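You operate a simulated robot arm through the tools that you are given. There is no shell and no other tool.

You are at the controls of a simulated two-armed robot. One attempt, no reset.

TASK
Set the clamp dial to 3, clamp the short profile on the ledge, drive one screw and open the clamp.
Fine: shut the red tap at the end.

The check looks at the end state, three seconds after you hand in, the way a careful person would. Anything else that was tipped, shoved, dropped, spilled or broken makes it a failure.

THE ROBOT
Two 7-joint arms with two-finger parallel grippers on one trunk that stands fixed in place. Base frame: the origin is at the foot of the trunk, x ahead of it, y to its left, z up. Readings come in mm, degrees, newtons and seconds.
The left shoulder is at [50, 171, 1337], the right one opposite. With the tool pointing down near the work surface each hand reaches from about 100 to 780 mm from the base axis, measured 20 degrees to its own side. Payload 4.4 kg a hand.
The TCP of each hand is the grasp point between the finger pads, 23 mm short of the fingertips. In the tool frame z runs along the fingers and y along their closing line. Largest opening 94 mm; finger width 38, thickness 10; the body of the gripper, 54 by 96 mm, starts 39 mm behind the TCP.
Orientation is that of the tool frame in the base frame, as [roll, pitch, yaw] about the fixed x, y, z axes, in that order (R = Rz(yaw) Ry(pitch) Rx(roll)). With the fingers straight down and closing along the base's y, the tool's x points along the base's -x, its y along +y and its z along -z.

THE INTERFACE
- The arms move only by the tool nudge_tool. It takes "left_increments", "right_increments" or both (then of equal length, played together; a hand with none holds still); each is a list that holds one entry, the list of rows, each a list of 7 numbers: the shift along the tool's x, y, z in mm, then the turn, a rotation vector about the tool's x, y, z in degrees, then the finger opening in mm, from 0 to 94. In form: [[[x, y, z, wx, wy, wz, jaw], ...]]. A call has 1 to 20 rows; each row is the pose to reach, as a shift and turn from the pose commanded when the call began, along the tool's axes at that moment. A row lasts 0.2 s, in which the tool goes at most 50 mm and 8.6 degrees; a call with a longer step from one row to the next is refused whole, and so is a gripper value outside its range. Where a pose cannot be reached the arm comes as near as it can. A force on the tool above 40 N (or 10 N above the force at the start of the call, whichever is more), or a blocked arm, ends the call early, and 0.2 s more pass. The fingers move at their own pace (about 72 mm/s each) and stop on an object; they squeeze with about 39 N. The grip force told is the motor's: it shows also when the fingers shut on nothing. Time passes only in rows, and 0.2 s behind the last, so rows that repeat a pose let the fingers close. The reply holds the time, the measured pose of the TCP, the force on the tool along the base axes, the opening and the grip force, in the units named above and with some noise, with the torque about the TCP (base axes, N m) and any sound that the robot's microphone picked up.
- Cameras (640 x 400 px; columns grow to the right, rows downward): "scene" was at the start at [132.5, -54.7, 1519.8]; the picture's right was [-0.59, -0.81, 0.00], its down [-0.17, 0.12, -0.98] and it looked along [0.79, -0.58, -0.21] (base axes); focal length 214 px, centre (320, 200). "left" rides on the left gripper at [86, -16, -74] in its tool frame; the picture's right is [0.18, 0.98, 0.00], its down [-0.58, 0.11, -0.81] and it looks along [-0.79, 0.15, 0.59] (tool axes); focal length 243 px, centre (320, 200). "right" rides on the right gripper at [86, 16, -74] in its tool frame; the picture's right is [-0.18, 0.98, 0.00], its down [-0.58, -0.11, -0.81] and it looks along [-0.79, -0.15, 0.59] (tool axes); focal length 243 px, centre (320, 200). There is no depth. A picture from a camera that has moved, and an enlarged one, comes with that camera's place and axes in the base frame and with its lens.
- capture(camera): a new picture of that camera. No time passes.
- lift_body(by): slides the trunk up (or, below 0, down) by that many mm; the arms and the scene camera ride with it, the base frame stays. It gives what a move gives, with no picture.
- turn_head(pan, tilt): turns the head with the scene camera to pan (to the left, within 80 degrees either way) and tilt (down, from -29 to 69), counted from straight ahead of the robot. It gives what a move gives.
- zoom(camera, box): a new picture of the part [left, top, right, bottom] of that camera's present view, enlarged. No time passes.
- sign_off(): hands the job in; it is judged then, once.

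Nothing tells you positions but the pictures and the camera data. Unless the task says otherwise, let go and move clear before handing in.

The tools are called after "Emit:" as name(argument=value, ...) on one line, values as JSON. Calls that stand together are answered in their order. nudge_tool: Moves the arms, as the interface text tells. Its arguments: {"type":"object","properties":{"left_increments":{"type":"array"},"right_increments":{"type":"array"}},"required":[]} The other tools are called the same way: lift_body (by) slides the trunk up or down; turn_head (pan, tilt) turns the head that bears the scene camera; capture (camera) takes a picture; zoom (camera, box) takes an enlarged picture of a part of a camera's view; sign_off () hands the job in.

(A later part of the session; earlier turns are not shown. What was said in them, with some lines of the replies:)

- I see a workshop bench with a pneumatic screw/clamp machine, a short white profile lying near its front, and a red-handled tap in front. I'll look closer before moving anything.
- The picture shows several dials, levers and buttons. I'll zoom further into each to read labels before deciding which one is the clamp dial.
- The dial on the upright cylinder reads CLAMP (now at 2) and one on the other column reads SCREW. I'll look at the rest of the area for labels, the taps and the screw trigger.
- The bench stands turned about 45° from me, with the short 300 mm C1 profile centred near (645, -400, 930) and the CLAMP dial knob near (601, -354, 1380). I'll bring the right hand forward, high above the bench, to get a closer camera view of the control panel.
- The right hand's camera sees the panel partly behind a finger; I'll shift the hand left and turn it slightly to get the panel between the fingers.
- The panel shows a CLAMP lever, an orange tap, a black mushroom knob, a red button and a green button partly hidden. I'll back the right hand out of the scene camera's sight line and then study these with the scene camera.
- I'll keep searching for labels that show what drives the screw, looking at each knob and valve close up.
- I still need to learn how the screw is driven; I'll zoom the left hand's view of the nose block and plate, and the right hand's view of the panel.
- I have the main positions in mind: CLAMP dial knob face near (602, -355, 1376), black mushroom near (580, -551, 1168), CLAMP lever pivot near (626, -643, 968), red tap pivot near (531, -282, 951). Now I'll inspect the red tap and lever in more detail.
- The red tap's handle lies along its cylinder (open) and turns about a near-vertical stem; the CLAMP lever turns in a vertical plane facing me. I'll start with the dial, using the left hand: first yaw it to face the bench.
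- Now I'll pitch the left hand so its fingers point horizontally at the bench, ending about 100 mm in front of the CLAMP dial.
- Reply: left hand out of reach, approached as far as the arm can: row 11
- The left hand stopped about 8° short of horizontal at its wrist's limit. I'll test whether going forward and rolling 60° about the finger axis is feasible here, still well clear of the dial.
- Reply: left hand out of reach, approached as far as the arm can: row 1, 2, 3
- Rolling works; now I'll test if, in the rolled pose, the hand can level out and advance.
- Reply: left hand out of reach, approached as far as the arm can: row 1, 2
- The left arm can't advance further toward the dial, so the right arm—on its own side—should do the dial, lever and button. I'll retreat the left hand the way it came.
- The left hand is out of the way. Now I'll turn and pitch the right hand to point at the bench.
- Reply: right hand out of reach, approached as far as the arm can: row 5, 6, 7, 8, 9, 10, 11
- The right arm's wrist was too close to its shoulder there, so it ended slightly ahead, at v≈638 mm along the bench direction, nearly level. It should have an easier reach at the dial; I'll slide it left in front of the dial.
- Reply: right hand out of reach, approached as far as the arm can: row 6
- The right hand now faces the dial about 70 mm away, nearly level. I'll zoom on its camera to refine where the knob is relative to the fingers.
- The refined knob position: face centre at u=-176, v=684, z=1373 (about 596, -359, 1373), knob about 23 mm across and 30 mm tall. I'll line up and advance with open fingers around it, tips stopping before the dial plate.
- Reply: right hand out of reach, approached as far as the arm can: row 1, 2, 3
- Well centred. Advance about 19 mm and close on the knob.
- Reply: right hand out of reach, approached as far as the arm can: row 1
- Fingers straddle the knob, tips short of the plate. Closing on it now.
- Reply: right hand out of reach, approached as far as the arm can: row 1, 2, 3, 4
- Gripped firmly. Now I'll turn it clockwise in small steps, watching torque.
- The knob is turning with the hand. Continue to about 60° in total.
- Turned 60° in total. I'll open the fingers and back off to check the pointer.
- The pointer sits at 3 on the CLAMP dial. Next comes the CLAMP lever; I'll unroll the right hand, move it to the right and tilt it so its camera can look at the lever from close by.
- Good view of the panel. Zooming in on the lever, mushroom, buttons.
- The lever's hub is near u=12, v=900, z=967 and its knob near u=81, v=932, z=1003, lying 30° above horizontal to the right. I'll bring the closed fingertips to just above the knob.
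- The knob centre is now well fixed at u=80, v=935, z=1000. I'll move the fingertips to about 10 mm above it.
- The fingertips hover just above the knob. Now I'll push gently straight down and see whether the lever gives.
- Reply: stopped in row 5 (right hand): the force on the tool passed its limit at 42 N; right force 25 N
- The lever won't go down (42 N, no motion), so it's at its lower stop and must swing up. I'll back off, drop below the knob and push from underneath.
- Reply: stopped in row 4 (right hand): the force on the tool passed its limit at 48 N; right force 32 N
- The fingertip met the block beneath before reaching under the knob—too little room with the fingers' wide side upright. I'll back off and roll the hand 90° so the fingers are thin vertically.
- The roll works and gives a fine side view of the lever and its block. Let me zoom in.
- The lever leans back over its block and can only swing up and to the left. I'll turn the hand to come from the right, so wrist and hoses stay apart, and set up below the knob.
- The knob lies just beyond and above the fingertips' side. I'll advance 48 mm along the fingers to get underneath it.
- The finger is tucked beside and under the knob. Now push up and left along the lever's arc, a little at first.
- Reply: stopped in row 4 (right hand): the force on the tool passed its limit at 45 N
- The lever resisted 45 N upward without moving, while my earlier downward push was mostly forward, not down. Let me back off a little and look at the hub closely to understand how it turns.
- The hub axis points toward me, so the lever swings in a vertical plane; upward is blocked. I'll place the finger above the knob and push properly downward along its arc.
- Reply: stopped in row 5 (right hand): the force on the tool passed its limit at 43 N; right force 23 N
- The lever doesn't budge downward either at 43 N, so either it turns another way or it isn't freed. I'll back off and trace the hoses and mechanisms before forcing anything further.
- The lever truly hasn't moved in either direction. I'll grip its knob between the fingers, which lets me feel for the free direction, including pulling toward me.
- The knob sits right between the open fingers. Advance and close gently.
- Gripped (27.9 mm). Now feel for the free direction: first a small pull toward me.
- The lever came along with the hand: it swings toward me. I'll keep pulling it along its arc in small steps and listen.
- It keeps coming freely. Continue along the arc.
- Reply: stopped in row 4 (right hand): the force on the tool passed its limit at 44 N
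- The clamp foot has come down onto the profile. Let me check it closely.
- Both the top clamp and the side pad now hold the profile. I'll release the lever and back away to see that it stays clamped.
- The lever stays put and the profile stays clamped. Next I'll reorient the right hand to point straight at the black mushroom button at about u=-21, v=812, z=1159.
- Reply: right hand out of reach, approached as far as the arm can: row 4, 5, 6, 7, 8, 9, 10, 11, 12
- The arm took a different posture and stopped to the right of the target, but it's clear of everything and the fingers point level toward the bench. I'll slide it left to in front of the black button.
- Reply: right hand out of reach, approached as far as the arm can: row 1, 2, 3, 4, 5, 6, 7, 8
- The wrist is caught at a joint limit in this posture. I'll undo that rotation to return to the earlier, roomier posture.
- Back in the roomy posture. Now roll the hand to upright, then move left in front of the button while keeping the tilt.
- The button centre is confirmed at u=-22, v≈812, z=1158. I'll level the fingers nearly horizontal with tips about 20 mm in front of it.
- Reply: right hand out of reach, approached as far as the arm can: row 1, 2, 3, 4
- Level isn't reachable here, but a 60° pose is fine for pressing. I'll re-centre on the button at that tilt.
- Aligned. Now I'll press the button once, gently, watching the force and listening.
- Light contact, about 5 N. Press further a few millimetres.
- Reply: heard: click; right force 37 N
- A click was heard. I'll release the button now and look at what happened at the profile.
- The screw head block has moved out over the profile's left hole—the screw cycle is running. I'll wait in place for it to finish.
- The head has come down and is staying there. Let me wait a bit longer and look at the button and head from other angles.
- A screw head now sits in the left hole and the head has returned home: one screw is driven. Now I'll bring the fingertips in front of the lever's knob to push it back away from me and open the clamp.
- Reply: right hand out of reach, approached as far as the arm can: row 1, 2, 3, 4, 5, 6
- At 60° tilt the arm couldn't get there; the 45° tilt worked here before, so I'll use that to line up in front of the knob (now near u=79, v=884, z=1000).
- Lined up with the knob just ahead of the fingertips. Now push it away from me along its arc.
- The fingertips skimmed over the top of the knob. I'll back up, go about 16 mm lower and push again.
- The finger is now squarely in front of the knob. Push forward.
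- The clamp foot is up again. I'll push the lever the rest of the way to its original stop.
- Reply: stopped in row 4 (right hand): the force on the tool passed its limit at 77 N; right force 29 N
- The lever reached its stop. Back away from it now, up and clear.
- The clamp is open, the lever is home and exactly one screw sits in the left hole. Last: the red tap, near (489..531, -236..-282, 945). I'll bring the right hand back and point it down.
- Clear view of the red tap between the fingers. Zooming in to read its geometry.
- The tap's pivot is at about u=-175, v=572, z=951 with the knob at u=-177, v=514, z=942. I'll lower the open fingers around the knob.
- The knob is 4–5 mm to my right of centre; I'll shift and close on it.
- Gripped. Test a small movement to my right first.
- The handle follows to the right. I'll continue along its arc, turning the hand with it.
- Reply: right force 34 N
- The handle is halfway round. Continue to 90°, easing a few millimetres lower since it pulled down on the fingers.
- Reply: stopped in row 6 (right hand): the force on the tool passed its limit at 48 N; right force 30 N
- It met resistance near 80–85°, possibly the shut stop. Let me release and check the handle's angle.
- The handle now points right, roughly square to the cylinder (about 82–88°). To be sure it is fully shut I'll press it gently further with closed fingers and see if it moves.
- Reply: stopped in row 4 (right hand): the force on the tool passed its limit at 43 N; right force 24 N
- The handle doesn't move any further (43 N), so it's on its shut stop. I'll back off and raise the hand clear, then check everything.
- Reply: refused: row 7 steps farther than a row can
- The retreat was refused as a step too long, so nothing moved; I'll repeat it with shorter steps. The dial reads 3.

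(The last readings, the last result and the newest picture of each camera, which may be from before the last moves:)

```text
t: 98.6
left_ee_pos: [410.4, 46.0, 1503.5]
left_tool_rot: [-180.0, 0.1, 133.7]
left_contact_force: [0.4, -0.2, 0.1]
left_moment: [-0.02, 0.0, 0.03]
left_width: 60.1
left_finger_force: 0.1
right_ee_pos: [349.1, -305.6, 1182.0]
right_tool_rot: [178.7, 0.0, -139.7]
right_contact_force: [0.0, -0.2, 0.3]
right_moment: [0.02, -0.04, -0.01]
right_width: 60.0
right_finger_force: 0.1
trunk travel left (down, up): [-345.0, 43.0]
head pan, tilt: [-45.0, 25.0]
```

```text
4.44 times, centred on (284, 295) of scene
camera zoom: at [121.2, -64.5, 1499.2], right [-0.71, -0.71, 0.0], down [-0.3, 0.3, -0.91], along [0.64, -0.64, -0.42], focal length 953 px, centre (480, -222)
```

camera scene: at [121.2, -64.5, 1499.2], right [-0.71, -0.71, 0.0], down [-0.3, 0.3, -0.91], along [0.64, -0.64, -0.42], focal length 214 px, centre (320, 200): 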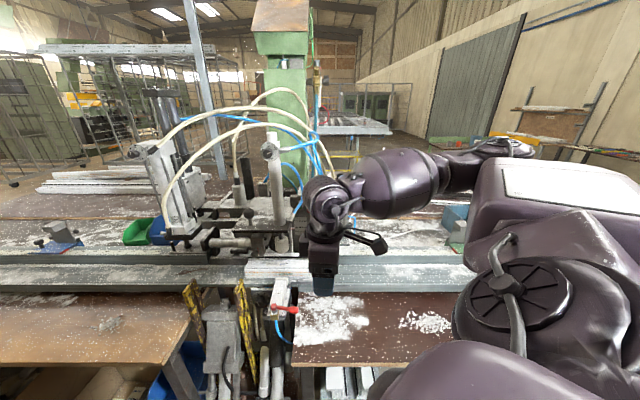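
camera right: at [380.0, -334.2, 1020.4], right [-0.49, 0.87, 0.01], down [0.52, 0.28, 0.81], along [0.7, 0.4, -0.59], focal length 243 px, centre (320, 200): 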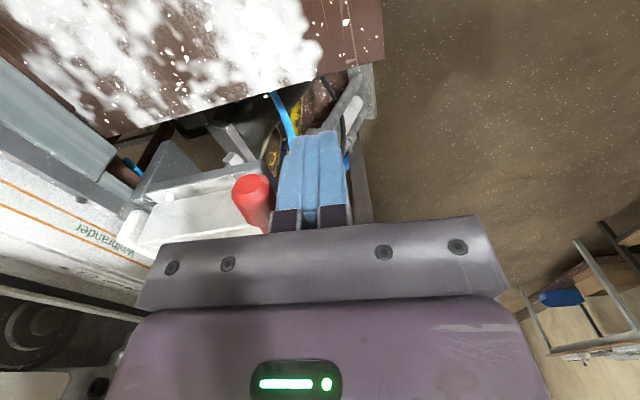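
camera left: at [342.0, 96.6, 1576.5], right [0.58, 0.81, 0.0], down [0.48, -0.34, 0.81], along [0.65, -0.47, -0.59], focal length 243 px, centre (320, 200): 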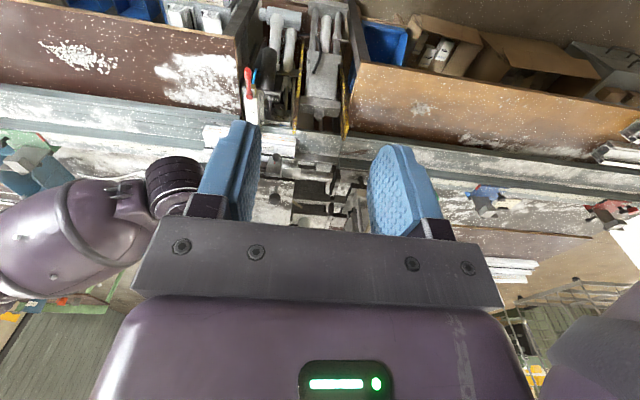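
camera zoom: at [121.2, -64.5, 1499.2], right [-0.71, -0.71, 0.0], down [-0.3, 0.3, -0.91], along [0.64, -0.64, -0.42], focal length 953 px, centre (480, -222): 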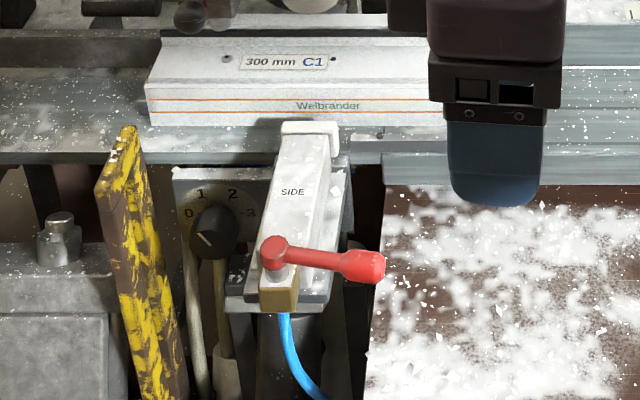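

Emit:
nudge_tool(right_increments=[[[30, 0, -25, 0, 0, 0, 60], [60, 0, -50, 0, 0, 0, 60], [90, 0, -75, 0, 0, 0, 60], [120, 0, -100, 0, 0, 0, 60], [150, 0, -125, 0, 0, 0, 60]]])

Emit:
capture(camera="scene")

Emit:
zoom(camera="scene", box=[236, 200, 396, 300])

Emit:
zoom(camera="scene", box=[240, 255, 336, 300])

```text
t: 99.8
left_ee_pos: [409.2, 46.8, 1505.7]
left_tool_rot: [-179.9, 0.1, 133.6]
left_contact_force: [0.1, 0.0, 0.6]
left_moment: [-0.05, -0.08, 0.02]
left_width: 60.0
left_finger_force: 0.1
right_ee_pos: [236.7, -406.2, 1308.2]
right_tool_rot: [178.6, 0.0, -139.7]
right_contact_force: [-0.3, -0.4, 0.5]
right_moment: [0.02, -0.04, -0.01]
right_width: 60.0
right_finger_force: 0.0
trunk travel left (down, up): [-345.0, 43.0]
head pan, tilt: [-45.0, 25.0]
```

```text
taken
camera scene: at [120.6, -63.9, 1499.3], right [-0.71, -0.71, 0.0], down [-0.3, 0.3, -0.91], along [0.64, -0.64, -0.42], focal length 214 px, centre (320, 200)
```

scene: 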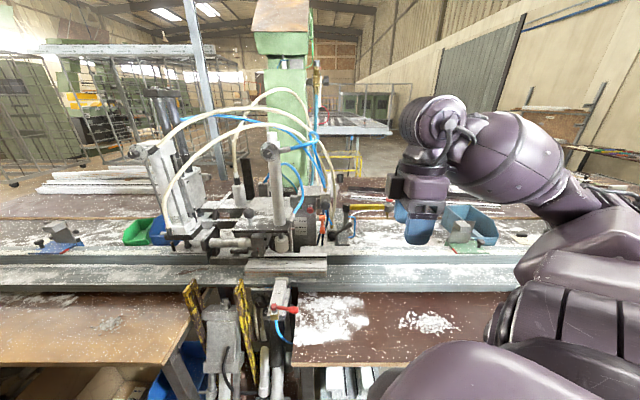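

```text
4.00 times, centred on (316, 250) of scene
camera zoom: at [120.6, -63.9, 1499.3], right [-0.71, -0.71, 0.0], down [-0.3, 0.3, -0.91], along [0.64, -0.64, -0.42], focal length 858 px, centre (336, 0)
```

zoom: 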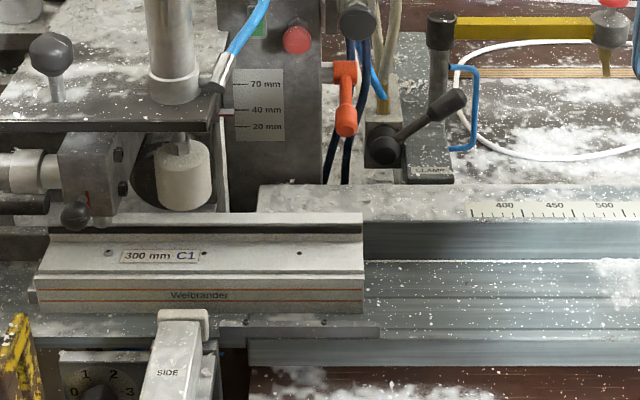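

```text
6.67 times, centred on (288, 278) of scene
camera zoom: at [120.6, -63.9, 1499.3], right [-0.71, -0.71, 0.0], down [-0.3, 0.3, -0.91], along [0.64, -0.64, -0.42], focal length 1430 px, centre (533, -317)
```

zoom: 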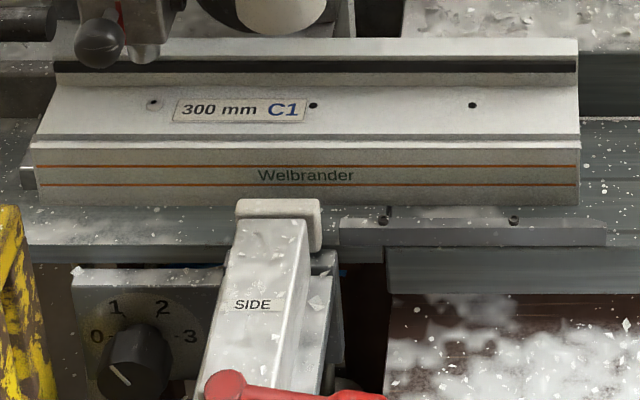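

Final check: the CLAMP dial points to 3, and the clamp foot and side pad are retracted with the lever back home. One screw sits in the short profile, which hasn't moved on the ledge, and the red tap is turned square to shut. Both hands are empty and clear, so I'm handing in.

Emit:
sign_off()

```text
The job is handed in.
```

I finished every step and handed the job in. No verdict has come back, so this is from my own last pictures and readings.

- **Clamp dial:** the pointer on the CLAMP dial is on 3.
- **Clamping:** pulling the CLAMP lever brought the foot down on the short profile. The side pad pressed in at the same time.
- **Screw:** I pressed the black mushroom button once. It has no label, so I chose it by judgment, but it clicked, the screw head came down, and one screw now sits in the left hole.
- **Clamp opened:** the lever is back at its original stop, and the foot and side pad are retracted. The profile has not shifted on the ledge.
- **Red tap:** the handle now stands roughly square to the cylinder, measured at 82–88° from open. It did not move further at 43 N, so I take it to be on its shut stop.

**Forces:** I pushed the lever up and down at 42–45 N before finding that it swings toward the robot. Its return to the stop peaked at 77 N. One fingertip also pressed against the block under the lever at 48 N. I saw no damage or movement from any of this.

Both hands are empty and clear, and nothing else looked disturbed.
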